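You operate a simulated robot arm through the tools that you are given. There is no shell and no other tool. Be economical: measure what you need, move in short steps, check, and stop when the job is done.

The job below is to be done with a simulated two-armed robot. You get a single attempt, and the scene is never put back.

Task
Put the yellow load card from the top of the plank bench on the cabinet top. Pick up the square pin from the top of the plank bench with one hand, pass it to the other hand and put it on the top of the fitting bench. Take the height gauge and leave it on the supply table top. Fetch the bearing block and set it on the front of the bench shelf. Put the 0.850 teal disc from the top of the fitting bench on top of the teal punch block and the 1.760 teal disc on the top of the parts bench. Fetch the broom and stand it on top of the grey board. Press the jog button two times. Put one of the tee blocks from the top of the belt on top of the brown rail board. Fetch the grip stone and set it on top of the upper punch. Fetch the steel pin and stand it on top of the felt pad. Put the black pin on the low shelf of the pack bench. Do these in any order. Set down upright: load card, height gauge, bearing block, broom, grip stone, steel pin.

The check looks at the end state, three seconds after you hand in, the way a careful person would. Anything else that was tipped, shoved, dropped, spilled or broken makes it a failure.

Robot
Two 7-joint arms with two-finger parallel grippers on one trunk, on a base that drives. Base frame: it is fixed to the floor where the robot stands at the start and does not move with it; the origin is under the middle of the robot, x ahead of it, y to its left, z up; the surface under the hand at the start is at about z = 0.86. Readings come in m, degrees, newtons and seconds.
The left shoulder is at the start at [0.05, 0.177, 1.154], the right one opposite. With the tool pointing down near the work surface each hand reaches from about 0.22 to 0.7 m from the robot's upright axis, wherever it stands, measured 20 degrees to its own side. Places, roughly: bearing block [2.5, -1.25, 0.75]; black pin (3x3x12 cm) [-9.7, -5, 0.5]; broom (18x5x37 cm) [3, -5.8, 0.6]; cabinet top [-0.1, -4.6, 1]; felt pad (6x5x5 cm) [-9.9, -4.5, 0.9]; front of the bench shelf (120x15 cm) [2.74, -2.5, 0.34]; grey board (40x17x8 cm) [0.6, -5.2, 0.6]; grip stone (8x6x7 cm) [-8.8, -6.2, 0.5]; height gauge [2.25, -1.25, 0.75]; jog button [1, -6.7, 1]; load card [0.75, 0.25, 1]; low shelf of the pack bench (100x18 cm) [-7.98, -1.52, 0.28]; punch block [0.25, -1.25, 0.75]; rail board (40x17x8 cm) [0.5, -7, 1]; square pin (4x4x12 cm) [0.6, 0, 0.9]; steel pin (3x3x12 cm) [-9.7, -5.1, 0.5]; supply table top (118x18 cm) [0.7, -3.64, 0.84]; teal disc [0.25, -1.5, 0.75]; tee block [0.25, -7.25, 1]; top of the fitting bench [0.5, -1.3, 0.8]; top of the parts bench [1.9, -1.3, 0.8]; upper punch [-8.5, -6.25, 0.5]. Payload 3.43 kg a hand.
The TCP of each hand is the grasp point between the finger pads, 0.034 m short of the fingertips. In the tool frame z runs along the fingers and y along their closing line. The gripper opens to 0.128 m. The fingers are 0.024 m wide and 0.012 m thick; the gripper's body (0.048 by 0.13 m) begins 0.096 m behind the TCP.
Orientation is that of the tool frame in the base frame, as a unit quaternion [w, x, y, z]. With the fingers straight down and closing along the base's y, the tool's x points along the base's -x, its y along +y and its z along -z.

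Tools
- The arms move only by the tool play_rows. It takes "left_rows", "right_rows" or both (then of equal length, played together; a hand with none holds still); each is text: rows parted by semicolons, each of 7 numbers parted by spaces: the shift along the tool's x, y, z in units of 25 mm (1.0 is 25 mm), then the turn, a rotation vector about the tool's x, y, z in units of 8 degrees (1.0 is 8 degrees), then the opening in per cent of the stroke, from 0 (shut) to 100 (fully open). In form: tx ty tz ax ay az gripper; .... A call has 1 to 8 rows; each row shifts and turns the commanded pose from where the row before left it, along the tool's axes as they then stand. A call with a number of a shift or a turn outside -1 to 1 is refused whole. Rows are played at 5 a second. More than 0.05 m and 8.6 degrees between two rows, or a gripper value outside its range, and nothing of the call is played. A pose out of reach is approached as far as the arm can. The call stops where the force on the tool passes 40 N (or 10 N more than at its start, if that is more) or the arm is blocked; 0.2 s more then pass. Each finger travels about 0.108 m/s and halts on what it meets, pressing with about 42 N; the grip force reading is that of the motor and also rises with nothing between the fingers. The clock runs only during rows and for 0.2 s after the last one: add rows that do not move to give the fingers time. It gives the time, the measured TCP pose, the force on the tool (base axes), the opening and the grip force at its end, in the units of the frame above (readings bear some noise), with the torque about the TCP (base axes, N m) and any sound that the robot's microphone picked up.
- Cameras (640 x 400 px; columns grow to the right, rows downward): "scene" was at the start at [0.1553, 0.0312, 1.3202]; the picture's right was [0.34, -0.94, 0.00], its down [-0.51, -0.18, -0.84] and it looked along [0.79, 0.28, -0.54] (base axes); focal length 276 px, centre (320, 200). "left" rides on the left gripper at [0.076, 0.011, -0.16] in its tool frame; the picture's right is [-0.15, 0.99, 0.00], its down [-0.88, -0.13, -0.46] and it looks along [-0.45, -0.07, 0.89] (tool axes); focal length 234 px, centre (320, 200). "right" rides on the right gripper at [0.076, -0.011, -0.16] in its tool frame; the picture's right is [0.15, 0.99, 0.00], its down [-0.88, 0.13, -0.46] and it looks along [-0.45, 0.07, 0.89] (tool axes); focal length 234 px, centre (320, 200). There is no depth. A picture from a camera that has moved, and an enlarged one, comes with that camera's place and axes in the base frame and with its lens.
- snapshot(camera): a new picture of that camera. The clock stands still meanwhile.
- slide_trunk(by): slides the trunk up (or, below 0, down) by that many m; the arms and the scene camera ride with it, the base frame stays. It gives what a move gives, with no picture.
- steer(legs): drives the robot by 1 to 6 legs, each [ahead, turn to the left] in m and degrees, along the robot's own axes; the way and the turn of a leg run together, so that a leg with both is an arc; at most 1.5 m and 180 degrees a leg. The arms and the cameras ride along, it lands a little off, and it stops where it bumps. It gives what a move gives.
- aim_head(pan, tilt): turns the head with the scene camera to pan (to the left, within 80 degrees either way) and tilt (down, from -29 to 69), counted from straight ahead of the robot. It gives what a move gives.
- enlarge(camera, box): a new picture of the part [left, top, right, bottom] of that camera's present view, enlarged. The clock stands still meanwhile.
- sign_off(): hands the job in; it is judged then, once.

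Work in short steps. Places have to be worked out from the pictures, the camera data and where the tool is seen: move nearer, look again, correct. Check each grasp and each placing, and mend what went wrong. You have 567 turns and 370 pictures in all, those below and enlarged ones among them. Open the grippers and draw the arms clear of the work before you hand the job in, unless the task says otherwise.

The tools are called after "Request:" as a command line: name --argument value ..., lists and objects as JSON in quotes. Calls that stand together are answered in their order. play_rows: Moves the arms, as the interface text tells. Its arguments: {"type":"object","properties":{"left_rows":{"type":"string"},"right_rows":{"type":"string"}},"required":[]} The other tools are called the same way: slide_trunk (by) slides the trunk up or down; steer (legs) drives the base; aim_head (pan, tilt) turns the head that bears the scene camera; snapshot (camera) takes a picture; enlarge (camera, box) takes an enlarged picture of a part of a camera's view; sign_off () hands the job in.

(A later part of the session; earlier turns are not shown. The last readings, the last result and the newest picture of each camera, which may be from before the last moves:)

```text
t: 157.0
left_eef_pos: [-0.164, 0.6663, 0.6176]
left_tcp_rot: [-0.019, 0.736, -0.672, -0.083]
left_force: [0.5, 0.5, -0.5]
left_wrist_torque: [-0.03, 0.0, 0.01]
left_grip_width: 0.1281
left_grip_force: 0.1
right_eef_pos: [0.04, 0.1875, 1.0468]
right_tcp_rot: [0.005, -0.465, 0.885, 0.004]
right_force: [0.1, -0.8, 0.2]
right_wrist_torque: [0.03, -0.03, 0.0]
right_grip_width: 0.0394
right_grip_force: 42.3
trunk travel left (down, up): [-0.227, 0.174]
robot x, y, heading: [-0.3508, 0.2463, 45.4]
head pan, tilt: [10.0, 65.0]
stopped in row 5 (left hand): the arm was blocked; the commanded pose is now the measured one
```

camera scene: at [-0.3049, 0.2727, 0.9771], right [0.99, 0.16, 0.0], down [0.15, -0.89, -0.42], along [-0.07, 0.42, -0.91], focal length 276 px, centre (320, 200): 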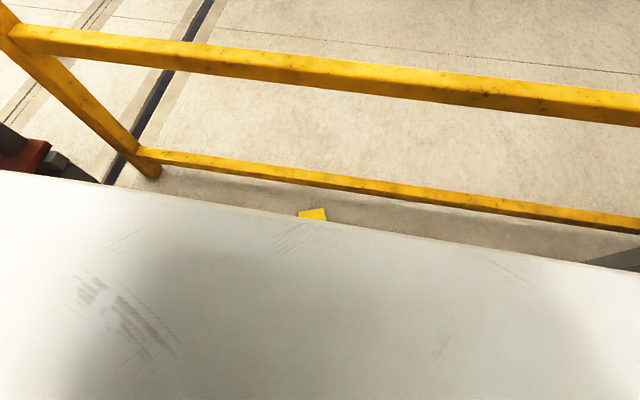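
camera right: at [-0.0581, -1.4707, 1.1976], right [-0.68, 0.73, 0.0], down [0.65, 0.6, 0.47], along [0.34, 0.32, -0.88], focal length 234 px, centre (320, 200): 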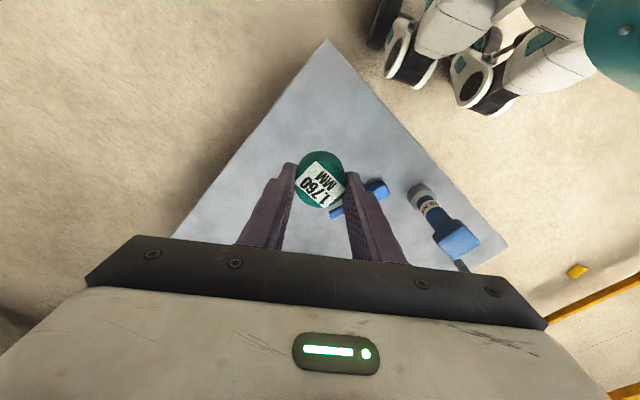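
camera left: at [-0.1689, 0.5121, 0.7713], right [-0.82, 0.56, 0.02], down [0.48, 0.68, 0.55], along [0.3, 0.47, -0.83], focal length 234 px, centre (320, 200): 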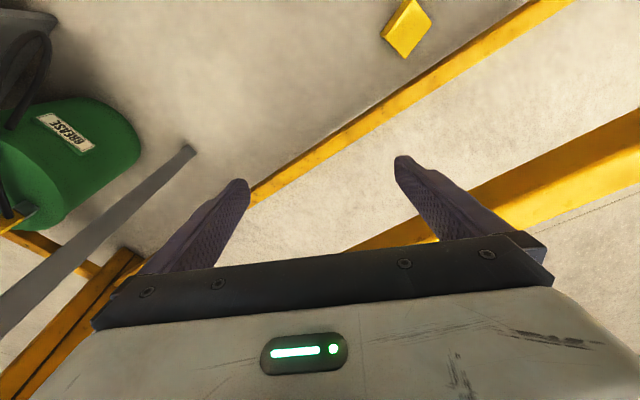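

Request:
play_rows --left_rows "0.9 0 0 0 0 0 100;0.9 0 0 0 0 0 100;0.5 0.5 0 0.3 0.5 0 100;0 1 0 0.3 0.5 0 100;0 1 0 0 0 0 100;0 1 0 0 0 0 100;0 1 0 0 0 0 100;0 1 0 0 0 0 100"

Request:
snapshot --camera "left"

```text
t: 158.1
left_eef_pos: [-0.2292, 0.6622, 0.6116]
left_tcp_rot: [-0.023, 0.741, -0.667, -0.079]
left_force: [-0.6, -0.5, 1.1]
left_wrist_torque: [0.01, 0.0, 0.03]
left_grip_width: 0.1281
left_grip_force: 0.1
right_eef_pos: [0.0416, 0.1868, 1.0476]
right_tcp_rot: [0.005, -0.466, 0.885, 0.004]
right_force: [-0.2, 0.1, -0.8]
right_wrist_torque: [0.0, 0.02, -0.01]
right_grip_width: 0.0395
right_grip_force: 42.1
trunk travel left (down, up): [-0.227, 0.174]
robot x, y, heading: [-0.3539, 0.2472, 45.5]
head pan, tilt: [10.0, 65.0]
stopped in row 5 (left hand): the arm was blocked; the commanded pose is now the measured one
```

```text
287 pictures are left
camera left: at [-0.2194, 0.5672, 0.7583], right [-1.0, 0.03, 0.09], down [0.08, 0.82, 0.57], along [-0.05, 0.57, -0.82], focal length 234 px, centre (320, 200)
```

left: 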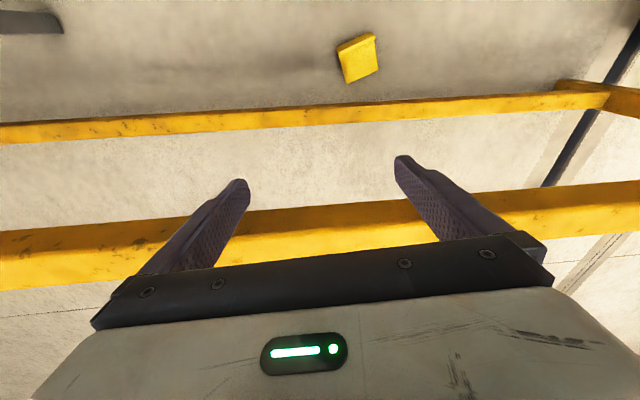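

The arm is at a wrist limit with this yaw. I'll back out diagonally, reset the left hand to a natural yaw close to the body, and come in again at heading ≈105° where the needed grip yaw is natural.

Request:
steer --legs '[[-0.48, 0]]'

Request:
slide_trunk --by 0.15

Request:
play_rows --left_rows "0 0 -1 0.3 0.5 1 100;0 0 -1 0.3 0.5 0.5 100;0 0 -1 0 0 1 100;0 0 -1 0 0 1 100;0 0 -1 0 0 1 100;0 0 -1 0 0 1 100;0 0 -1 0 0 1 100;0 0 -1 0 0 1 100"

```text
t: 160.9
left_eef_pos: [-0.5649, 0.3221, 0.6119]
left_tcp_rot: [-0.022, 0.743, -0.664, -0.078]
left_force: [0.2, -0.1, 0.5]
left_wrist_torque: [0.01, 0.0, -0.01]
left_grip_width: 0.128
left_grip_force: 0.0
right_eef_pos: [-0.2925, -0.1542, 1.0467]
right_tcp_rot: [0.005, -0.468, 0.884, 0.003]
right_force: [-0.3, -0.1, -1.1]
right_wrist_torque: [0.0, 0.01, 0.0]
right_grip_width: 0.0396
right_grip_force: 42.1
trunk travel left (down, up): [-0.227, 0.174]
robot x, y, heading: [-0.6838, -0.0909, 45.7]
head pan, tilt: [10.0, 65.0]
```

```text
t: 162.6
left_eef_pos: [-0.5649, 0.3224, 0.7624]
left_tcp_rot: [-0.023, 0.743, -0.665, -0.077]
left_force: [-0.3, -1.0, -1.1]
left_wrist_torque: [-0.02, 0.03, 0.02]
left_grip_width: 0.1283
left_grip_force: 0.2
right_eef_pos: [-0.2921, -0.1536, 1.196]
right_tcp_rot: [0.006, -0.467, 0.884, 0.004]
right_force: [-0.1, 0.2, -0.8]
right_wrist_torque: [-0.02, 0.01, 0.02]
right_grip_width: 0.0398
right_grip_force: 41.6
trunk travel left (down, up): [-0.377, 0.024]
robot x, y, heading: [-0.6826, -0.0937, 45.9]
head pan, tilt: [10.0, 65.0]
```

```text
refused: row 1 steps farther than a row can; nothing moved
```

Request:
play_rows --left_rows "0 0 -1 0.3 0.5 0 100;0 0 -1 0.3 0.5 0 100;0 0 -1 0 0 1 100;0 0 -1 0 0 1 100;0 0 -1 0 0 1 100;0 0 -1 0 0 1 100;0 0 -1 0 0 1 100;0 0 -1 0 0 1 100"

```text
t: 163.2
left_eef_pos: [-0.6618, 0.405, 0.8041]
left_tcp_rot: [-0.007, 0.747, -0.646, -0.158]
left_force: [0.4, -0.4, 0.1]
left_wrist_torque: [0.04, 0.01, 0.02]
left_grip_width: 0.128
left_grip_force: 0.0
left hand out of reach, approached as far as the arm can: row 2
right_eef_pos: [-0.2917, -0.153, 1.1979]
right_tcp_rot: [0.007, -0.467, 0.884, 0.004]
right_force: [-0.2, 0.2, -1.0]
right_wrist_torque: [0.04, 0.04, -0.02]
right_grip_width: 0.0397
right_grip_force: 42.4
trunk travel left (down, up): [-0.377, 0.024]
robot x, y, heading: [-0.6808, -0.0949, 45.6]
head pan, tilt: [10.0, 65.0]
stopped in row 2 (left hand): the arm was blocked; the commanded pose is now the measured one
```

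Request:
play_rows --left_rows "0 0 0 0 0 1 100;0 0 0 0 0 1 100;0 0 0 0 0 1 100;0 0 0 0 0 1 100;0 0 0 0 0 1 100"

```text
t: 164.4
left_eef_pos: [-0.6622, 0.4036, 0.8044]
left_tcp_rot: [-0.048, -0.479, 0.864, 0.149]
left_force: [0.1, -0.6, -1.0]
left_wrist_torque: [-0.01, 0.0, 0.03]
left_grip_width: 0.1282
left_grip_force: 0.1
right_eef_pos: [-0.2907, -0.1536, 1.1967]
right_tcp_rot: [0.006, -0.468, 0.884, 0.004]
right_force: [-0.6, 0.0, -0.6]
right_wrist_torque: [0.0, 0.01, -0.02]
right_grip_width: 0.0399
right_grip_force: 41.8
trunk travel left (down, up): [-0.377, 0.024]
robot x, y, heading: [-0.6835, -0.0924, 46.0]
head pan, tilt: [10.0, 65.0]
```

Request:
play_rows --left_rows "0 0 0 0.73 0.14 0 100;0 0 0 0.73 0.14 0 100;0 0 0 0.73 0.14 0 100;0 0 -1 0 0 0.6 100;0 0 -1 0 0 0.6 100;0 0 -1 0 0 0 100;0 0 -1 0 0 0 100;0 0 -1 0 0 0 100"

```text
t: 166.4
left_eef_pos: [-0.7115, 0.4487, 0.8677]
left_tcp_rot: [-0.045, -0.426, 0.903, 0.012]
left_force: [0.4, -0.3, 0.2]
left_wrist_torque: [0.0, 0.01, 0.0]
left_grip_width: 0.128
left_grip_force: 0.1
left hand out of reach, approached as far as the arm can: row 5, 6, 7, 8
right_eef_pos: [-0.2914, -0.1522, 1.1971]
right_tcp_rot: [0.006, -0.468, 0.883, 0.004]
right_force: [-0.3, 0.0, -0.1]
right_wrist_torque: [0.01, 0.01, -0.03]
right_grip_width: 0.0398
right_grip_force: 42.3
trunk travel left (down, up): [-0.377, 0.024]
robot x, y, heading: [-0.688, -0.0948, 45.8]
head pan, tilt: [10.0, 65.0]
stopped in row 8 (left hand): the arm was blocked; the commanded pose is now the measured one
```

Request:
aim_head --pan 50 --tilt 25

Request:
snapshot --camera "scene"

```text
t: 167.5
left_eef_pos: [-0.7112, 0.4497, 0.8695]
left_tcp_rot: [-0.045, -0.427, 0.903, 0.012]
left_force: [0.6, 0.4, -1.1]
left_wrist_torque: [-0.01, -0.01, 0.02]
left_grip_width: 0.1281
left_grip_force: 0.0
right_eef_pos: [-0.2918, -0.1544, 1.1971]
right_tcp_rot: [0.006, -0.469, 0.883, 0.003]
right_force: [0.2, 0.1, -0.4]
right_wrist_torque: [-0.01, -0.02, 0.0]
right_grip_width: 0.0396
right_grip_force: 41.7
trunk travel left (down, up): [-0.377, 0.024]
robot x, y, heading: [-0.6828, -0.0961, 45.9]
head pan, tilt: [50.0, 25.0]
```

```text
286 pictures are left
camera scene: at [-0.643, 0.0478, 1.3842], right [0.99, 0.1, 0.0], down [0.04, -0.42, -0.91], along [-0.09, 0.9, -0.42], focal length 276 px, centre (320, 200)
```

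scene: 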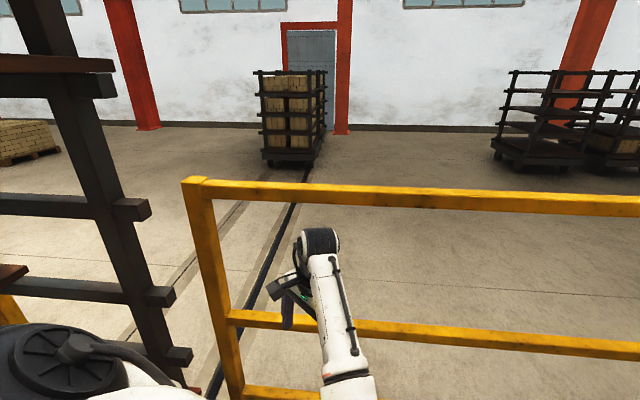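

The left arm seems folded awkwardly. I turn to face open floor (south) so I can unfold it safely.

Request:
steer --legs '[[0, -136]]'

Request:
play_rows --left_rows "-1 0 -0.5 0 0 0 100;-1 0 -0.5 0 0 0 100;-1 0 -0.5 0 0 0 100;-1 0 -0.5 0 0 0 100;-1 0 -0.5 0 0 0 100;-1 0 -0.5 0 0 0 100"

Request:
snapshot --camera "scene"

```text
t: 172.0
left_eef_pos: [-0.1442, -0.2172, 0.8668]
left_tcp_rot: [-0.019, 0.456, 0.888, 0.049]
left_force: [0.0, 1.0, -0.4]
left_wrist_torque: [0.01, 0.01, -0.01]
left_grip_width: 0.1279
left_grip_force: 0.1
right_eef_pos: [-0.8369, -0.4688, 1.1872]
right_tcp_rot: [-0.007, 0.42, 0.907, 0.009]
right_force: [-0.3, -0.3, -0.6]
right_wrist_torque: [-0.03, 0.01, -0.02]
right_grip_width: 0.0395
right_grip_force: 41.4
trunk travel left (down, up): [-0.377, 0.024]
robot x, y, heading: [-0.6806, -0.0927, -58.8]
head pan, tilt: [50.0, 25.0]
stopped in leg 1: the robot was blocked; the commanded pose is now the measured one
```

```text
t: 173.4
left_eef_pos: [-0.0578, -0.3492, 0.9259]
left_tcp_rot: [-0.023, 0.457, 0.888, 0.048]
left_force: [-0.1, 0.4, 0.4]
left_wrist_torque: [-0.01, -0.01, 0.03]
left_grip_width: 0.1281
left_grip_force: 0.0
right_eef_pos: [-0.8363, -0.4698, 1.1882]
right_tcp_rot: [-0.006, 0.42, 0.907, 0.009]
right_force: [0.0, -0.4, 0.1]
right_wrist_torque: [-0.04, 0.01, -0.02]
right_grip_width: 0.0398
right_grip_force: 42.0
trunk travel left (down, up): [-0.377, 0.024]
robot x, y, heading: [-0.6831, -0.097, -58.8]
head pan, tilt: [50.0, 25.0]
```

```text
285 pictures are left
camera scene: at [-0.5483, -0.1836, 1.3822], right [-0.16, -0.99, -0.01], down [-0.42, 0.08, -0.9], along [0.89, -0.14, -0.43], focal length 276 px, centre (320, 200)
```

scene: 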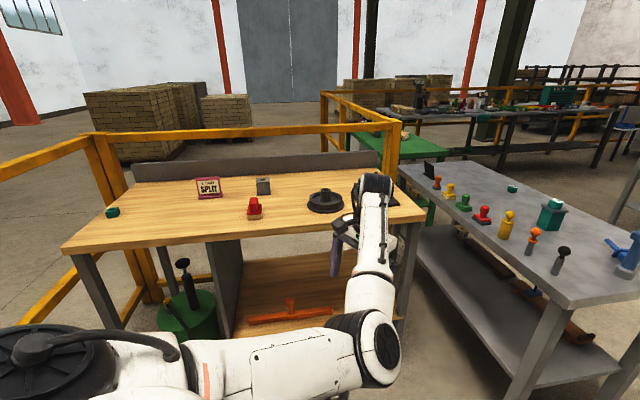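

Request:
steer --legs '[[0.25, 0]]'

Request:
play_rows --left_rows "-0.4 0 -1 0 0 0 100;-0.4 0 -1 0 0 0 100;-0.4 0 -1 0 0 0 100;-0.4 0 -1 0 0 0 100;0 0 -1 0 0 0 100;0 0 -1 0 0 0 100;0 0 -1 0 0 0 100;0 0 -1 0 0 0 100"

Request:
snapshot --camera "scene"

```text
t: 175.2
left_eef_pos: [0.0679, -0.5567, 0.932]
left_tcp_rot: [-0.017, 0.458, 0.888, 0.044]
left_force: [0.0, 0.1, -0.7]
left_wrist_torque: [-0.01, -0.01, 0.03]
left_grip_width: 0.128
left_grip_force: 0.1
right_eef_pos: [-0.7135, -0.6751, 1.1925]
right_tcp_rot: [-0.002, 0.421, 0.907, 0.003]
right_force: [1.0, 0.0, -0.5]
right_wrist_torque: [0.02, -0.01, -0.01]
right_grip_width: 0.0395
right_grip_force: 42.0
trunk travel left (down, up): [-0.377, 0.024]
robot x, y, heading: [-0.5563, -0.3166, -59.5]
head pan, tilt: [50.0, 25.0]
```

```text
t: 177.0
left_eef_pos: [0.0876, -0.6083, 1.1282]
left_tcp_rot: [-0.017, 0.457, 0.888, 0.045]
left_force: [0.5, 0.3, 0.2]
left_wrist_torque: [0.01, -0.02, 0.0]
left_grip_width: 0.1281
left_grip_force: 0.0
right_eef_pos: [-0.7142, -0.6729, 1.1927]
right_tcp_rot: [-0.001, 0.42, 0.907, 0.003]
right_force: [0.0, 0.5, -0.2]
right_wrist_torque: [-0.01, 0.02, -0.02]
right_grip_width: 0.0397
right_grip_force: 41.8
trunk travel left (down, up): [-0.377, 0.024]
robot x, y, heading: [-0.557, -0.3121, -59.2]
head pan, tilt: [50.0, 25.0]
```

```text
284 pictures are left
camera scene: at [-0.4262, -0.3853, 1.3843], right [-0.16, -0.99, 0.0], down [-0.42, 0.07, -0.91], along [0.89, -0.14, -0.42], focal length 276 px, centre (320, 200)
```

scene: 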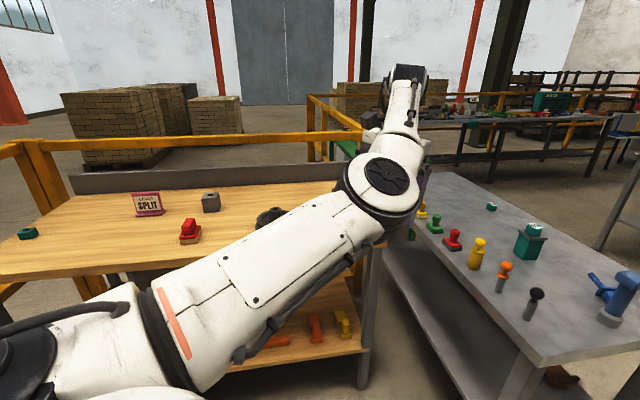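

Arm is free now. Level the hand and bring it in close to the body (robot-frame ahead ≈0.3, left ≈0.18).

Request:
play_rows --left_rows "0 0 0 0.46 -0.51 0 100;0.98 -0.6 0 0 0 0 100;0.98 -0.6 0 0 0 0 100;0.98 -0.6 0 0 0 0 100;0.98 -0.6 0 0 0 0 100;0.98 -0.6 0 0 0 0 100;0.98 -0.6 0 0 0 0 100;0.98 -0.6 0 0 0 0 100"

Request:
play_rows --left_rows "0.98 -0.6 0 0 0 0 100;0.98 -0.6 0 0 0 0 100;0.98 -0.6 0 0 0 0 100;0.98 -0.6 0 0 0 0 100;0.98 -0.6 0 0 0 0 100"

```text
t: 178.8
left_eef_pos: [0.0141, -0.5593, 1.1296]
left_tcp_rot: [0.0, 0.455, 0.891, 0.0]
left_force: [-0.9, 1.1, 0.8]
left_wrist_torque: [0.02, 0.03, -0.02]
left_grip_width: 0.128
left_grip_force: 0.1
left hand out of reach, approached as far as the arm can: row 5, 6, 7, 8
right_eef_pos: [-0.7132, -0.6743, 1.1927]
right_tcp_rot: [-0.001, 0.419, 0.908, 0.004]
right_force: [-1.0, -0.4, -1.3]
right_wrist_torque: [0.03, 0.02, 0.0]
right_grip_width: 0.0399
right_grip_force: 42.2
trunk travel left (down, up): [-0.377, 0.024]
robot x, y, heading: [-0.5555, -0.3111, -59.2]
head pan, tilt: [50.0, 25.0]
```

```text
t: 180.0
left_eef_pos: [0.0139, -0.5426, 1.1289]
left_tcp_rot: [0.001, 0.454, 0.891, -0.001]
left_force: [0.4, 0.5, -0.1]
left_wrist_torque: [0.01, 0.0, 0.02]
left_grip_width: 0.1279
left_grip_force: 0.0
left hand out of reach, approached as far as the arm can: row 1, 2, 3, 4, 5
right_eef_pos: [-0.713, -0.6745, 1.1927]
right_tcp_rot: [-0.001, 0.421, 0.907, 0.003]
right_force: [0.2, 0.2, -0.2]
right_wrist_torque: [0.0, 0.0, -0.01]
right_grip_width: 0.0397
right_grip_force: 42.8
trunk travel left (down, up): [-0.377, 0.024]
robot x, y, heading: [-0.553, -0.3102, -59.2]
head pan, tilt: [50.0, 25.0]
```

Request:
play_rows --left_rows "0 0 1 0 0 0 100;0 0 1 0 0 0 100;0 0 1 0 0 0 100;0 0 1 0 0 0 100;0 0 1 0 0 0 100;0 0 1 0 0 0 100;0 0 1 0 0 0 100;0 0 1 0 0 0 100"

Request:
play_rows --left_rows "0.7 -0.7 0.3 0 0 0 100;0.7 -0.7 0.3 0 0 0 100;0.7 -0.7 0.3 0 0 0 100;0.7 -0.7 0.3 0 0 0 100;0.7 -0.7 0.3 0 0 0 100;0.7 -0.7 0.3 0 0 0 100;0.7 -0.7 0.3 0 0 0 100;0.7 -0.7 0.3 0 0 0 100"

```text
t: 181.8
left_eef_pos: [0.026, -0.5393, 0.9392]
left_tcp_rot: [0.01, 0.446, 0.895, -0.001]
left_force: [-0.3, -0.3, 0.4]
left_wrist_torque: [0.0, 0.01, -0.03]
left_grip_width: 0.128
left_grip_force: 0.1
right_eef_pos: [-0.7134, -0.6739, 1.1925]
right_tcp_rot: [-0.001, 0.42, 0.907, 0.004]
right_force: [0.5, -0.4, -0.7]
right_wrist_torque: [0.0, -0.01, -0.03]
right_grip_width: 0.0399
right_grip_force: 42.1
trunk travel left (down, up): [-0.377, 0.024]
robot x, y, heading: [-0.5573, -0.3106, -59.0]
head pan, tilt: [50.0, 25.0]
```

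```text
t: 183.7
left_eef_pos: [-0.0752, -0.5691, 0.8806]
left_tcp_rot: [0.079, 0.446, 0.891, -0.031]
left_force: [-0.1, 0.2, -0.4]
left_wrist_torque: [-0.02, 0.02, -0.01]
left_grip_width: 0.1281
left_grip_force: 0.0
left hand out of reach, approached as far as the arm can: row 2, 3, 4, 5, 6, 7, 8
right_eef_pos: [-0.7143, -0.6739, 1.1921]
right_tcp_rot: [-0.001, 0.42, 0.907, 0.003]
right_force: [1.2, 1.1, -0.8]
right_wrist_torque: [-0.01, -0.01, -0.03]
right_grip_width: 0.04
right_grip_force: 42.0
trunk travel left (down, up): [-0.377, 0.024]
robot x, y, heading: [-0.5548, -0.3154, -59.2]
head pan, tilt: [50.0, 25.0]
stopped in row 8 (left hand): the arm was blocked; the commanded pose is now the measured one
```

Request:
aim_head --pan 40 --tilt 40

Request:
snapshot --camera "scene"

```text
t: 184.5
left_eef_pos: [-0.0751, -0.5693, 0.8815]
left_tcp_rot: [0.077, 0.445, 0.891, -0.029]
left_force: [-0.3, -0.3, -0.6]
left_wrist_torque: [0.04, 0.0, 0.0]
left_grip_width: 0.1279
left_grip_force: 0.0
right_eef_pos: [-0.7128, -0.674, 1.1935]
right_tcp_rot: [0.0, 0.42, 0.907, 0.003]
right_force: [-0.8, -0.1, -0.8]
right_wrist_torque: [0.01, -0.01, 0.02]
right_grip_width: 0.0396
right_grip_force: 42.3
trunk travel left (down, up): [-0.377, 0.024]
robot x, y, heading: [-0.556, -0.3108, -59.1]
head pan, tilt: [40.0, 40.0]
```

```text
283 pictures are left
camera scene: at [-0.4365, -0.3988, 1.361], right [-0.33, -0.94, 0.0], down [-0.61, 0.21, -0.77], along [0.72, -0.25, -0.64], focal length 276 px, centre (320, 200)
```

scene: 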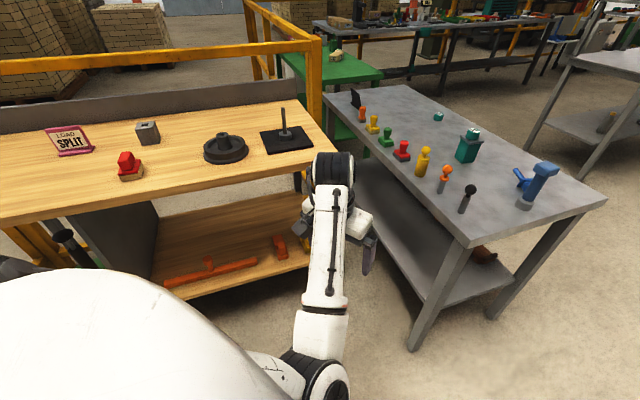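

The elbow has swung inward against the chest (from the large yaw). I'll extend the hand a little and yaw it the opposite way to drive the elbow back outward.

Request:
play_rows --left_rows "-1 0.7 -0.5 0 0 0 100;-1 0.7 -0.5 0 0 0 100;-1 0.7 -0.5 0 0 0 100;-1 0.7 -0.5 0 0 0 100;0 0 0 0 0 1 100;0 0 0 0 0 1 100;0 0 0 0 0 1 100;0 0 0 0 0 1 100"

Request:
play_rows --left_rows "0 0 0 0 0 1 100;0 0 0 0 0 1 100;0 0 0 0 0 1 100;0 0 0 0 0 1 100;0 0 0 0 0 1 100;0 0 0 0 0 1 100;0 0 0 0 0 1 100;0 0 0 0 0 1 100"

Request:
snapshot --camera "scene"

```text
t: 186.3
left_eef_pos: [0.0331, -0.6007, 0.9472]
left_tcp_rot: [0.081, 0.677, 0.732, -0.009]
left_force: [-0.2, 0.2, 0.5]
left_wrist_torque: [0.05, -0.02, -0.02]
left_grip_width: 0.1277
left_grip_force: 0.0
right_eef_pos: [-0.7136, -0.6736, 1.1935]
right_tcp_rot: [0.0, 0.421, 0.907, 0.003]
right_force: [0.7, 0.0, -1.6]
right_wrist_torque: [0.01, 0.01, -0.02]
right_grip_width: 0.0396
right_grip_force: 42.1
trunk travel left (down, up): [-0.377, 0.024]
robot x, y, heading: [-0.5586, -0.3089, -59.1]
head pan, tilt: [40.0, 40.0]
```

```text
t: 188.1
left_eef_pos: [0.0317, -0.5999, 0.9476]
left_tcp_rot: [0.074, 0.961, 0.262, 0.036]
left_force: [-0.8, 0.0, 1.1]
left_wrist_torque: [0.0, -0.03, 0.02]
left_grip_width: 0.1278
left_grip_force: 0.0
right_eef_pos: [-0.7137, -0.6738, 1.192]
right_tcp_rot: [-0.001, 0.421, 0.907, 0.003]
right_force: [0.0, 0.1, -0.7]
right_wrist_torque: [-0.02, 0.02, 0.01]
right_grip_width: 0.0399
right_grip_force: 42.1
trunk travel left (down, up): [-0.377, 0.024]
robot x, y, heading: [-0.5559, -0.3132, -58.9]
head pan, tilt: [40.0, 40.0]
```

```text
282 pictures are left
camera scene: at [-0.4365, -0.3989, 1.3609], right [-0.33, -0.94, 0.0], down [-0.61, 0.21, -0.77], along [0.72, -0.25, -0.64], focal length 276 px, centre (320, 200)
```

scene: 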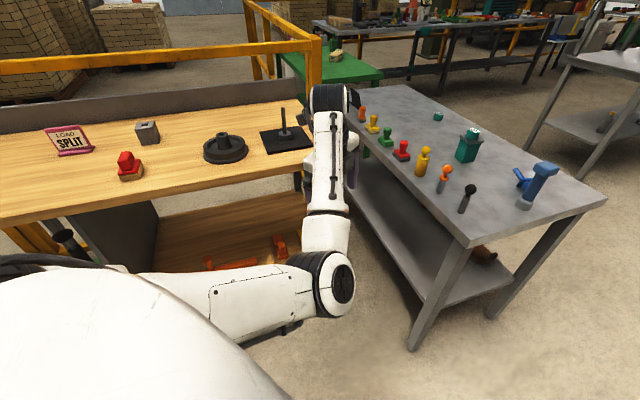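

Request:
play_rows --left_rows "0 0 -1 0.58 -0.11 0 100;0 0 -1 0.57 -0.11 0 100;1 0 -1 0 0 0 100;1 0 -1 0 0 0 100;1 0 -1 0 0 0 100;1 0 -1 0 0 0 100;1 0 -1 0 0 0 100;1 0 -1 0 0 0 100"

Request:
play_rows --left_rows "1 -0.5 0 0 0 0 100;1 -0.5 0 0 0 0 100;1 -0.5 0 0 0 0 100;1 -0.5 0 0 0 0 100;0 -0.9 0 0 0 0 100;0 -0.9 0 0 0 0 100;0 -0.9 0 0 0 0 100;0 -0.9 0 0 0 0 100"

Request:
aim_head --pan 60 --tilt 20

Request:
snapshot --camera "scene"

```text
t: 189.9
left_eef_pos: [0.1574, -0.5187, 1.147]
left_tcp_rot: [0.001, 0.964, 0.264, -0.001]
left_force: [-0.5, -0.4, -1.4]
left_wrist_torque: [0.01, 0.01, 0.03]
left_grip_width: 0.1281
left_grip_force: 0.1
right_eef_pos: [-0.7127, -0.6736, 1.1922]
right_tcp_rot: [-0.001, 0.42, 0.908, 0.003]
right_force: [1.0, -0.8, -0.2]
right_wrist_torque: [-0.04, 0.02, 0.01]
right_grip_width: 0.0398
right_grip_force: 42.2
trunk travel left (down, up): [-0.377, 0.024]
robot x, y, heading: [-0.5526, -0.3112, -59.4]
head pan, tilt: [40.0, 40.0]
```

```text
t: 191.7
left_eef_pos: [0.1713, -0.3474, 1.1464]
left_tcp_rot: [0.001, 0.965, 0.264, 0.001]
left_force: [-0.1, -0.2, -0.5]
left_wrist_torque: [-0.01, -0.02, 0.0]
left_grip_width: 0.1281
left_grip_force: 0.0
right_eef_pos: [-0.7132, -0.6744, 1.1939]
right_tcp_rot: [-0.001, 0.421, 0.907, 0.003]
right_force: [0.0, 1.2, 0.0]
right_wrist_torque: [0.0, 0.01, 0.0]
right_grip_width: 0.0395
right_grip_force: 42.0
trunk travel left (down, up): [-0.377, 0.024]
robot x, y, heading: [-0.5547, -0.3119, -58.9]
head pan, tilt: [40.0, 40.0]
```

```text
t: 192.5
left_eef_pos: [0.1727, -0.3474, 1.1453]
left_tcp_rot: [0.001, 0.964, 0.265, 0.0]
left_force: [0.0, -0.6, 0.3]
left_wrist_torque: [0.0, 0.01, 0.04]
left_grip_width: 0.1279
left_grip_force: 0.2
right_eef_pos: [-0.7133, -0.6746, 1.1933]
right_tcp_rot: [0.0, 0.42, 0.907, 0.002]
right_force: [-0.2, 0.4, 0.0]
right_wrist_torque: [-0.02, -0.01, -0.01]
right_grip_width: 0.0395
right_grip_force: 42.3
trunk travel left (down, up): [-0.377, 0.024]
robot x, y, heading: [-0.5537, -0.3087, -59.5]
head pan, tilt: [60.0, 20.0]
```

```text
281 pictures are left
camera scene: at [-0.4237, -0.3697, 1.3922], right [0.01, -1.0, 0.0], down [-0.34, 0.0, -0.94], along [0.94, 0.01, -0.34], focal length 276 px, centre (320, 200)
```

scene: 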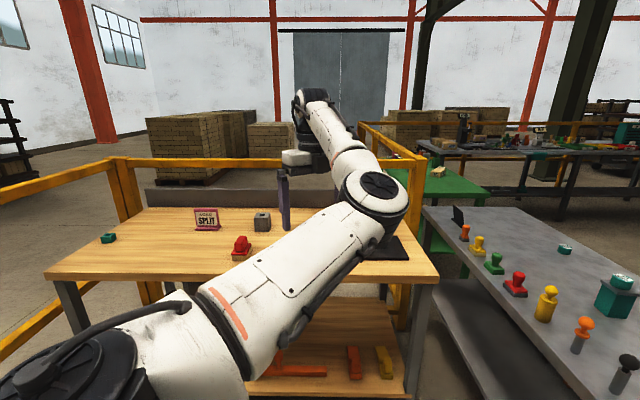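

Request:
play_rows --left_rows "0 0 0 0 0 -1 100;0 0 0 0 0 -1 100;0 0 0 0 0 -1 100;0 0 0 0 0 -1 100;0 0 0 0 0 -1 100;0 0 0 0 0 -1 100;0 0 0 0 0 -1 100;0 0 0 0 0 -1 100"

Request:
play_rows --left_rows "0 0 0 0 0 -1 100;0 0 0 0 0 -1 100;0 -1 0 0 0 0 100;0 -1 0 0 0 0 100;0 -1 0 0 0 0 100;0 -1 0 0 0 0 100;0 -1 0 0 0 0 100;0 -1 0 0 0 0 100"

Request:
play_rows --left_rows "0 0 1 0 0 0 100;0 0 1 0 0 0 100;0 0 1 0 0 0 100;0 0 1 0 0 0 100;0.3 -1 0 0 0 0 100;0.3 -1 0 0 0 0 100;0.3 -1 0 0 0 0 100;0.3 -1 0 0 0 0 100"

Request:
snapshot --camera "scene"

```text
t: 194.3
left_eef_pos: [0.1717, -0.3474, 1.1468]
left_tcp_rot: [0.0, 0.677, 0.736, 0.0]
left_force: [0.3, -0.1, -0.1]
left_wrist_torque: [0.03, 0.01, 0.0]
left_grip_width: 0.128
left_grip_force: 0.2
right_eef_pos: [-0.7128, -0.6744, 1.1936]
right_tcp_rot: [-0.001, 0.42, 0.908, 0.003]
right_force: [-0.3, 0.2, 0.6]
right_wrist_torque: [0.04, 0.0, 0.0]
right_grip_width: 0.0395
right_grip_force: 42.3
trunk travel left (down, up): [-0.377, 0.024]
robot x, y, heading: [-0.554, -0.3112, -59.4]
head pan, tilt: [60.0, 20.0]
```

```text
t: 196.1
left_eef_pos: [0.0304, -0.4003, 1.1462]
left_tcp_rot: [0.001, 0.569, 0.822, -0.001]
left_force: [0.6, 1.2, 0.0]
left_wrist_torque: [0.02, 0.04, 0.0]
left_grip_width: 0.1281
left_grip_force: 0.1
right_eef_pos: [-0.7149, -0.6747, 1.1926]
right_tcp_rot: [-0.001, 0.42, 0.907, 0.004]
right_force: [-0.3, -0.3, 0.0]
right_wrist_torque: [-0.02, 0.0, -0.01]
right_grip_width: 0.0397
right_grip_force: 41.7
trunk travel left (down, up): [-0.377, 0.024]
robot x, y, heading: [-0.5569, -0.3109, -59.0]
head pan, tilt: [60.0, 20.0]
```

```text
t: 197.9
left_eef_pos: [-0.0225, -0.3969, 1.0511]
left_tcp_rot: [0.005, 0.559, 0.829, -0.002]
left_force: [-0.5, -0.9, 0.5]
left_wrist_torque: [-0.02, 0.05, 0.01]
left_grip_width: 0.1279
left_grip_force: 0.2
left hand out of reach, approached as far as the arm can: row 7, 8
right_eef_pos: [-0.7143, -0.6736, 1.1927]
right_tcp_rot: [-0.001, 0.42, 0.907, 0.003]
right_force: [0.3, -0.4, -0.7]
right_wrist_torque: [0.01, 0.01, 0.0]
right_grip_width: 0.0397
right_grip_force: 41.9
trunk travel left (down, up): [-0.377, 0.024]
robot x, y, heading: [-0.5551, -0.3163, -59.3]
head pan, tilt: [60.0, 20.0]
```

```text
280 pictures are left
camera scene: at [-0.4238, -0.3696, 1.3923], right [0.01, -1.0, 0.0], down [-0.34, 0.0, -0.94], along [0.94, 0.01, -0.34], focal length 276 px, centre (320, 200)
```

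scene: 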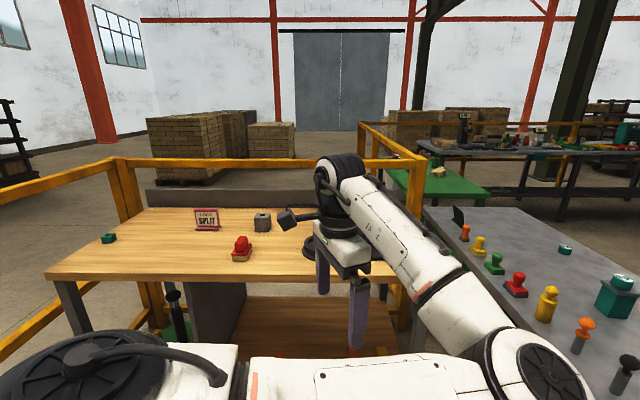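

Request:
play_rows --left_rows "-0.3 1 0 0 0 1 100;-0.3 1 0 0 0 1 100;0 0 0 0 0 1 100;0 0 0 0 0 1 100;0 0 0 0 0 1 100;0 0 0 0 0 1 100;0 0 0 0 0 1 100;0 0 0 0 0 1 100"

Request:
play_rows --left_rows "0 0 0 0 0 1 100;0 0 0 0 0 1 100;0 0 0 0 0 1 100;0 0 0 0 0 1 100;0 0 0 0 0 1 100;0 0 0 0 0 1 100;0 0 0 0 0 1 100;0 0 0 0 0 1 100"

Request:
play_rows --left_rows "0 0 0 0 0 1 100;0 0 0 0 0 1 100;0 0 0 0 0 1 100;0 0 0 0 0 1 100;0 0 0 0 0 1 100;0 0 0 0 0 1 100;0 0 0 0 0 1 100;0 0 0 0 0 1 100"

Request:
snapshot --camera "scene"

```text
t: 199.7
left_eef_pos: [0.0246, -0.403, 1.0467]
left_tcp_rot: [0.002, 0.919, 0.394, 0.0]
left_force: [-0.1, -0.3, 0.2]
left_wrist_torque: [0.0, -0.01, 0.04]
left_grip_width: 0.1282
left_grip_force: 0.1
right_eef_pos: [-0.7131, -0.6743, 1.1934]
right_tcp_rot: [-0.001, 0.42, 0.907, 0.003]
right_force: [0.4, -0.3, -0.6]
right_wrist_torque: [-0.03, -0.01, 0.02]
right_grip_width: 0.0401
right_grip_force: 42.9
trunk travel left (down, up): [-0.377, 0.024]
robot x, y, heading: [-0.555, -0.3123, -59.3]
head pan, tilt: [60.0, 20.0]
```

```text
t: 201.5
left_eef_pos: [0.0371, -0.6299, 0.9745]
left_tcp_rot: [0.001, 0.989, -0.151, 0.0]
left_force: [0.6, -0.2, -0.2]
left_wrist_torque: [0.01, -0.01, -0.02]
left_grip_width: 0.1281
left_grip_force: 0.1
left hand out of reach, approached as far as the arm can: row 2, 3, 4, 5, 6, 7, 8
right_eef_pos: [-0.7126, -0.674, 1.1927]
right_tcp_rot: [-0.001, 0.42, 0.907, 0.003]
right_force: [0.6, -0.1, -0.2]
right_wrist_torque: [0.0, 0.01, -0.01]
right_grip_width: 0.0398
right_grip_force: 41.9
trunk travel left (down, up): [-0.377, 0.024]
robot x, y, heading: [-0.5559, -0.3137, -59.3]
head pan, tilt: [60.0, 20.0]
```

```text
t: 203.3
left_eef_pos: [0.0561, -0.6616, 0.9712]
left_tcp_rot: [0.001, 0.846, -0.534, 0.006]
left_force: [-0.3, 0.9, -0.9]
left_wrist_torque: [0.01, 0.02, -0.03]
left_grip_width: 0.1283
left_grip_force: 0.1
left hand out of reach, approached as far as the arm can: row 1, 2, 3, 6, 7, 8
right_eef_pos: [-0.7142, -0.6733, 1.1922]
right_tcp_rot: [0.0, 0.42, 0.907, 0.003]
right_force: [0.3, 0.5, 0.2]
right_wrist_torque: [-0.01, -0.02, 0.0]
right_grip_width: 0.0398
right_grip_force: 41.9
trunk travel left (down, up): [-0.377, 0.024]
robot x, y, heading: [-0.5571, -0.3124, -59.0]
head pan, tilt: [60.0, 20.0]
```

```text
279 pictures are left
camera scene: at [-0.4238, -0.3696, 1.3923], right [0.01, -1.0, 0.0], down [-0.34, 0.0, -0.94], along [0.94, 0.01, -0.34], focal length 276 px, centre (320, 200)
```

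scene: 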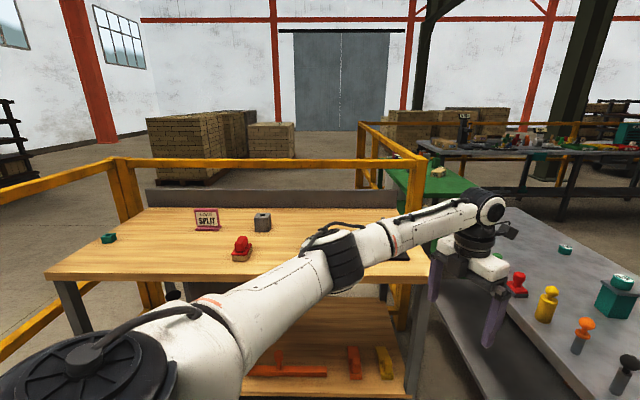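

The elbow is now outward again. Rotate the yaw back to natural (~90°).

Request:
play_rows --left_rows "0 0 0 0 0 -1 100;0 0 0 0 0 -1 100;0 0 0 0 0 -1 100;0 0 0 0 0 -1 100;0 0 0 0 0 -1 100;0 0 0 0 0 -1 100;0 0 0 0 0 -1 100;0 0 0 0 0 -1 100"

Request:
play_rows --left_rows "0 0 0 0 0 -1 100;0 0 0 0 0 -1 100;0 0 0 0 0 -1 100;0 0 0 0 0 -1 100;0 0 0 0 0 -1 100;0 0 0 0 0 -1 100;0 0 0 0 0 -1 100;0 0 0 0 0 -1 100"

Request:
play_rows --left_rows "0 0 0 0 0 -1 100;0 0 0 0 0 -1 100;0 0 0 0 0 -1 100;0 0 0 0 0 -1 100;0 0 0 0 0 -1 100;0 0 0 0 0 -1 100;0 0 0 0 0 -0.5 100;0 0 0 0 0 0 100"

Request:
snapshot --camera "scene"

```text
t: 205.1
left_eef_pos: [0.0544, -0.6614, 0.9695]
left_tcp_rot: [0.003, 1.0, -0.003, 0.003]
left_force: [0.0, 0.0, -0.3]
left_wrist_torque: [0.02, 0.01, -0.01]
left_grip_width: 0.1279
left_grip_force: 0.1
right_eef_pos: [-0.7132, -0.6732, 1.1927]
right_tcp_rot: [0.0, 0.42, 0.908, 0.003]
right_force: [0.1, -0.4, -0.3]
right_wrist_torque: [-0.01, -0.03, 0.01]
right_grip_width: 0.0398
right_grip_force: 41.9
trunk travel left (down, up): [-0.377, 0.024]
robot x, y, heading: [-0.5544, -0.315, -59.3]
head pan, tilt: [60.0, 20.0]
```

```text
t: 206.9
left_eef_pos: [0.0554, -0.661, 0.9709]
left_tcp_rot: [0.005, 0.85, 0.527, 0.002]
left_force: [-1.0, 0.6, 0.4]
left_wrist_torque: [0.0, 0.0, 0.03]
left_grip_width: 0.128
left_grip_force: 0.0
right_eef_pos: [-0.7145, -0.6743, 1.1923]
right_tcp_rot: [-0.001, 0.42, 0.907, 0.003]
right_force: [-0.6, -0.7, -1.0]
right_wrist_torque: [0.03, 0.02, 0.0]
right_grip_width: 0.0397
right_grip_force: 42.0
trunk travel left (down, up): [-0.377, 0.024]
robot x, y, heading: [-0.553, -0.3145, -59.1]
head pan, tilt: [60.0, 20.0]
```

```text
t: 208.7
left_eef_pos: [0.0551, -0.6614, 0.9707]
left_tcp_rot: [0.004, 0.533, 0.846, -0.001]
left_force: [-0.2, 0.1, 0.2]
left_wrist_torque: [-0.02, -0.02, -0.04]
left_grip_width: 0.128
left_grip_force: 0.0
right_eef_pos: [-0.7134, -0.6746, 1.1924]
right_tcp_rot: [0.0, 0.42, 0.908, 0.003]
right_force: [0.7, -0.3, -0.1]
right_wrist_torque: [-0.02, -0.01, 0.02]
right_grip_width: 0.0399
right_grip_force: 42.2
trunk travel left (down, up): [-0.377, 0.024]
robot x, y, heading: [-0.5578, -0.3113, -59.1]
head pan, tilt: [60.0, 20.0]
```

```text
278 pictures are left
camera scene: at [-0.4237, -0.3696, 1.3923], right [0.01, -1.0, 0.0], down [-0.34, 0.0, -0.94], along [0.94, 0.01, -0.34], focal length 276 px, centre (320, 200)
```

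scene: 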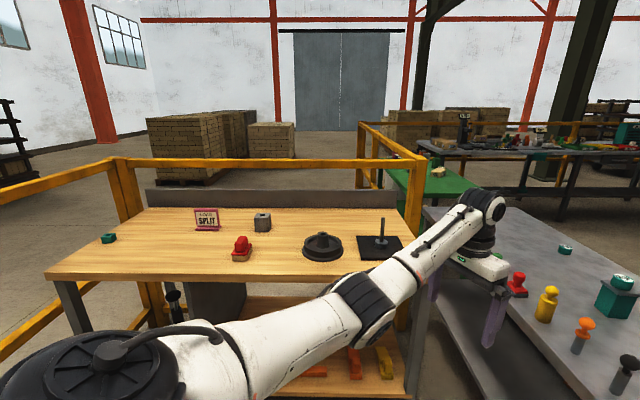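

Request:
play_rows --left_rows "1 -0.65 0 0 0 0 100;1 -0.65 0 0 0 0 100;1 -0.65 0 0 0 0 100;1 -0.65 0 0 0 0 100;1 -0.65 0 0 0 0 100;1 -0.65 0 0 0 0 100;1 -0.65 0 0 0 0 100;1 -0.65 0 0 0 0 100"

Request:
play_rows --left_rows "1 -0.65 0 0 0 0 100;1 -0.65 0 0 0 0 100;1 -0.65 0 0 0 0 100;1 -0.65 0 0 0 0 100"

```text
t: 210.5
left_eef_pos: [-0.1482, -0.5375, 0.9676]
left_tcp_rot: [0.005, 0.533, 0.846, -0.001]
left_force: [-0.3, 0.1, 0.0]
left_wrist_torque: [-0.03, -0.01, -0.03]
left_grip_width: 0.1278
left_grip_force: 0.1
right_eef_pos: [-0.7122, -0.6733, 1.1926]
right_tcp_rot: [0.0, 0.42, 0.907, 0.003]
right_force: [-0.5, 0.6, -1.2]
right_wrist_torque: [0.0, -0.02, 0.01]
right_grip_width: 0.0396
right_grip_force: 41.9
trunk travel left (down, up): [-0.377, 0.024]
robot x, y, heading: [-0.5564, -0.3092, -58.9]
head pan, tilt: [60.0, 20.0]
```

```text
t: 211.5
left_eef_pos: [-0.2497, -0.4744, 0.968]
left_tcp_rot: [0.005, 0.533, 0.846, -0.001]
left_force: [-0.5, -0.6, 1.2]
left_wrist_torque: [0.0, 0.01, -0.02]
left_grip_width: 0.1283
left_grip_force: 0.1
right_eef_pos: [-0.7137, -0.6744, 1.1932]
right_tcp_rot: [-0.001, 0.421, 0.907, 0.003]
right_force: [0.0, -0.6, -0.5]
right_wrist_torque: [0.01, -0.02, -0.04]
right_grip_width: 0.0398
right_grip_force: 42.5
trunk travel left (down, up): [-0.377, 0.024]
robot x, y, heading: [-0.5525, -0.3088, -59.3]
head pan, tilt: [60.0, 20.0]
```

Retraction works. Drive to the staging point south of the card and face heading 105°.

Request:
steer --legs '[[0, 81], [0.58, 0], [0, 83]]'

```text
t: 221.9
left_eef_pos: [-0.2715, 0.1425, 0.9667]
left_tcp_rot: [0.0, 0.774, -0.633, -0.004]
left_force: [0.5, 0.4, 0.4]
left_wrist_torque: [-0.01, 0.02, 0.06]
left_grip_width: 0.128
left_grip_force: 0.2
right_eef_pos: [0.2253, 0.2232, 1.1938]
right_tcp_rot: [0.003, 0.849, -0.529, 0.0]
right_force: [0.7, -1.0, -0.7]
right_wrist_torque: [0.01, 0.02, 0.0]
right_grip_width: 0.0397
right_grip_force: 41.8
trunk travel left (down, up): [-0.377, 0.024]
robot x, y, heading: [-0.0138, -0.0891, 106.8]
head pan, tilt: [60.0, 20.0]
```

Request:
steer --legs '[[0.48, 0]]'

Request:
slide_trunk --by -0.375

Request:
snapshot --camera "left"

```text
t: 224.8
left_eef_pos: [-0.4106, 0.5986, 0.9672]
left_tcp_rot: [-0.002, 0.774, -0.633, -0.005]
left_force: [-0.1, -0.4, 0.2]
left_wrist_torque: [0.01, -0.02, 0.02]
left_grip_width: 0.128
left_grip_force: 0.0
right_eef_pos: [0.0879, 0.6809, 1.1926]
right_tcp_rot: [0.003, 0.85, -0.527, 0.0]
right_force: [1.0, 0.4, -1.1]
right_wrist_torque: [-0.01, 0.03, 0.0]
right_grip_width: 0.0398
right_grip_force: 41.8
trunk travel left (down, up): [-0.377, 0.024]
robot x, y, heading: [-0.1571, 0.3657, 106.8]
head pan, tilt: [60.0, 20.0]
```

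```text
t: 226.7
left_eef_pos: [-0.4122, 0.5979, 0.7741]
left_tcp_rot: [-0.002, 0.775, -0.632, -0.005]
left_force: [-0.1, 0.4, -0.5]
left_wrist_torque: [0.0, 0.01, -0.03]
left_grip_width: 0.128
left_grip_force: 0.0
right_eef_pos: [0.0888, 0.6805, 1.0053]
right_tcp_rot: [-0.007, 0.85, -0.527, -0.006]
right_force: [-3.0, -0.9, 11.8]
right_wrist_torque: [0.4, -1.03, 0.07]
right_grip_width: 0.0399
right_grip_force: 42.2
trunk travel left (down, up): [-0.184, 0.217]
robot x, y, heading: [-0.1541, 0.3661, 106.8]
head pan, tilt: [60.0, 20.0]
stopped: the force on the tool passed its limit at 76 N (the readings are from after the stop); the commanded pose is now the measured one
```

```text
277 pictures are left
camera left: at [-0.4056, 0.5218, 0.9327], right [-1.0, -0.05, 0.0], down [-0.05, 0.88, 0.46], along [-0.03, 0.46, -0.89], focal length 234 px, centre (320, 200)
```

left: 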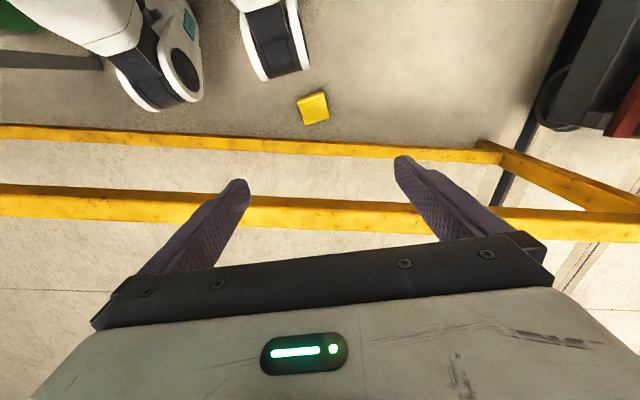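

The right hand touched the rail top. Raise a bit, then pull the right hand back and up before lowering again.

Request:
slide_trunk --by 0.06

Request:
play_rows --right_rows "0 0 -1 0 0 0 0;1 0 -1 0 0 0 0;1 0 -1 0 0 0 0;1 0 -1 0 0 0 0;1 0 -1 0 0 0 0;0.5 0 -1 0 0 0 0"

```text
t: 227.7
left_eef_pos: [-0.4103, 0.5981, 0.8349]
left_tcp_rot: [-0.001, 0.774, -0.633, -0.004]
left_force: [0.1, -0.1, 0.0]
left_wrist_torque: [0.01, 0.01, 0.03]
left_grip_width: 0.128
left_grip_force: 0.1
right_eef_pos: [0.0888, 0.6822, 1.0664]
right_tcp_rot: [-0.005, 0.849, -0.528, -0.004]
right_force: [0.3, -0.1, -1.2]
right_wrist_torque: [0.01, -0.03, -0.04]
right_grip_width: 0.0397
right_grip_force: 42.2
trunk travel left (down, up): [-0.244, 0.157]
robot x, y, heading: [-0.1585, 0.3647, 106.9]
head pan, tilt: [60.0, 20.0]
```

```text
t: 229.1
left_eef_pos: [-0.4104, 0.5982, 0.8353]
left_tcp_rot: [-0.001, 0.774, -0.633, -0.004]
left_force: [-0.5, 0.1, 0.0]
left_wrist_torque: [-0.02, 0.0, 0.0]
left_grip_width: 0.128
left_grip_force: 0.0
right_eef_pos: [0.0321, 0.5886, 1.1556]
right_tcp_rot: [-0.003, 0.849, -0.528, -0.005]
right_force: [0.0, 0.6, -0.3]
right_wrist_torque: [-0.01, -0.01, 0.0]
right_grip_width: 0.0397
right_grip_force: 42.6
right hand out of reach, approached as far as the arm can: row 1, 2, 3, 4, 5, 6
trunk travel left (down, up): [-0.244, 0.157]
robot x, y, heading: [-0.1531, 0.3652, 106.8]
head pan, tilt: [60.0, 20.0]
```

Request:
slide_trunk --by -0.243

Request:
snapshot --camera "left"

```text
t: 231.6
left_eef_pos: [-0.4096, 0.5971, 0.5924]
left_tcp_rot: [-0.001, 0.774, -0.633, -0.005]
left_force: [0.9, -1.3, 0.2]
left_wrist_torque: [0.02, 0.02, 0.0]
left_grip_width: 0.128
left_grip_force: 0.1
right_eef_pos: [0.0333, 0.5883, 0.912]
right_tcp_rot: [-0.005, 0.849, -0.528, -0.006]
right_force: [-0.4, 0.3, -0.1]
right_wrist_torque: [-0.02, -0.03, -0.03]
right_grip_width: 0.0396
right_grip_force: 41.8
trunk travel left (down, up): [-0.001, 0.4]
robot x, y, heading: [-0.1557, 0.3687, 106.8]
head pan, tilt: [60.0, 20.0]
```

```text
276 pictures are left
camera left: at [-0.4049, 0.5223, 0.7502], right [-1.0, -0.05, 0.01], down [-0.05, 0.89, 0.46], along [-0.03, 0.46, -0.89], focal length 234 px, centre (320, 200)
```

left: 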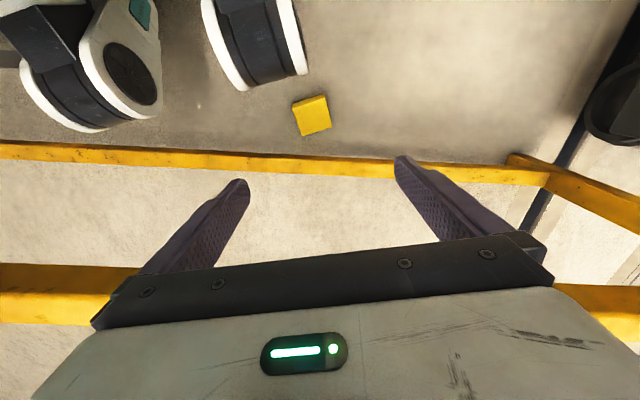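

Request:
play_rows --left_rows "-0.36 -0.93 0 0 0 -0.6 100;0 0 1 0 0 0 100;0 0 1 0 0 0 100;0 0 1 0 0 0 100;0 0 1 0 0 0 100;0 0 1 0 0 0 100;0 0 1 0 0 0 100;0 0 1 0 0 0 100"

Request:
play_rows --left_rows "0 0 1 0 0 0 100;0 0 1 0 0 0 100;0 0 1 0 0 0 100;0 0 1 0 0 0 100;0 0 1 0 0 0 100;0 0 1 0 0 0 100;0 0 1 0 0 0 100"

Request:
snapshot --camera "left"

```text
t: 233.4
left_eef_pos: [-0.3891, 0.6129, 0.4163]
left_tcp_rot: [-0.001, 0.8, -0.6, -0.006]
left_force: [0.6, -0.3, -0.6]
left_wrist_torque: [-0.01, 0.02, -0.02]
left_grip_width: 0.128
left_grip_force: 0.0
right_eef_pos: [0.033, 0.5873, 0.9142]
right_tcp_rot: [-0.004, 0.849, -0.528, -0.006]
right_force: [-1.0, -0.1, -0.3]
right_wrist_torque: [0.01, -0.01, 0.0]
right_grip_width: 0.0399
right_grip_force: 41.8
trunk travel left (down, up): [-0.001, 0.4]
robot x, y, heading: [-0.1514, 0.3643, 107.0]
head pan, tilt: [60.0, 20.0]
```

```text
t: 235.0
left_eef_pos: [-0.3896, 0.6142, 0.2416]
left_tcp_rot: [-0.002, 0.8, -0.6, -0.004]
left_force: [1.0, -1.2, 2.5]
left_wrist_torque: [-0.06, 0.07, 0.02]
left_grip_width: 0.1281
left_grip_force: 0.1
right_eef_pos: [0.0336, 0.5885, 0.9117]
right_tcp_rot: [-0.004, 0.85, -0.527, -0.005]
right_force: [0.0, -0.4, -1.0]
right_wrist_torque: [0.04, 0.0, 0.0]
right_grip_width: 0.0397
right_grip_force: 41.8
trunk travel left (down, up): [-0.001, 0.4]
robot x, y, heading: [-0.1545, 0.3671, 107.0]
head pan, tilt: [60.0, 20.0]
```

```text
275 pictures are left
camera left: at [-0.3792, 0.5389, 0.4007], right [-0.99, -0.14, 0.0], down [-0.12, 0.88, 0.46], along [-0.07, 0.46, -0.89], focal length 234 px, centre (320, 200)
```

left: 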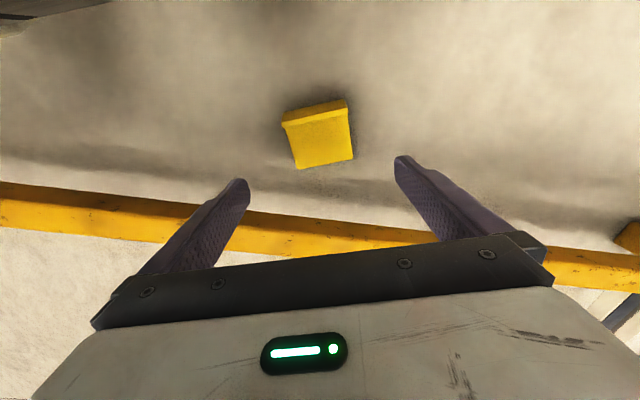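

Request:
play_rows --left_rows "0 0 1 0 0 0 100;0 0 1 0 0 0 100;0 0 1 0 0 0 100;0 0 1 0 0 0 100;0 0 1 0 0 0 100;0 0 1 0 0 0 100"

Request:
snapshot --camera "left"

```text
t: 235.3
left_eef_pos: [-0.3895, 0.613, 0.2411]
left_tcp_rot: [0.0, 0.798, -0.602, 0.001]
left_force: [-3.5, -6.1, 20.0]
left_wrist_torque: [-0.72, -0.98, -0.46]
left_grip_width: 0.1279
left_grip_force: 0.0
right_eef_pos: [0.0319, 0.5891, 0.9131]
right_tcp_rot: [-0.004, 0.849, -0.529, -0.006]
right_force: [0.5, -0.3, 0.1]
right_wrist_torque: [0.01, -0.04, 0.01]
right_grip_width: 0.0399
right_grip_force: 42.0
trunk travel left (down, up): [-0.001, 0.4]
robot x, y, heading: [-0.1543, 0.3692, 107.0]
head pan, tilt: [60.0, 20.0]
stopped in row 1 (left hand): the force on the tool passed its limit at 81 N (the readings are from after the stop); the commanded pose is now the measured one
```

```text
274 pictures are left
camera left: at [-0.3791, 0.5391, 0.4003], right [-0.99, -0.13, 0.0], down [-0.12, 0.88, 0.45], along [-0.06, 0.45, -0.89], focal length 234 px, centre (320, 200)
```

left: 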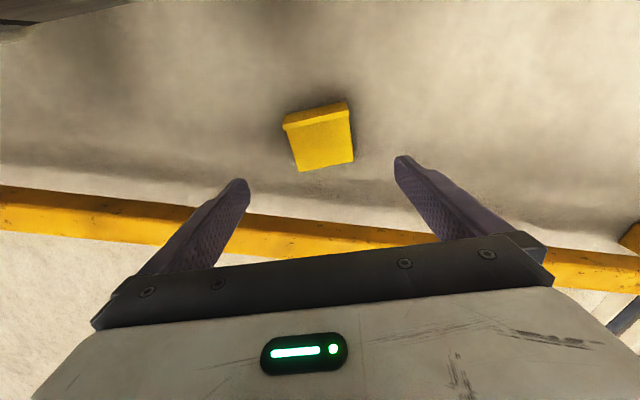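

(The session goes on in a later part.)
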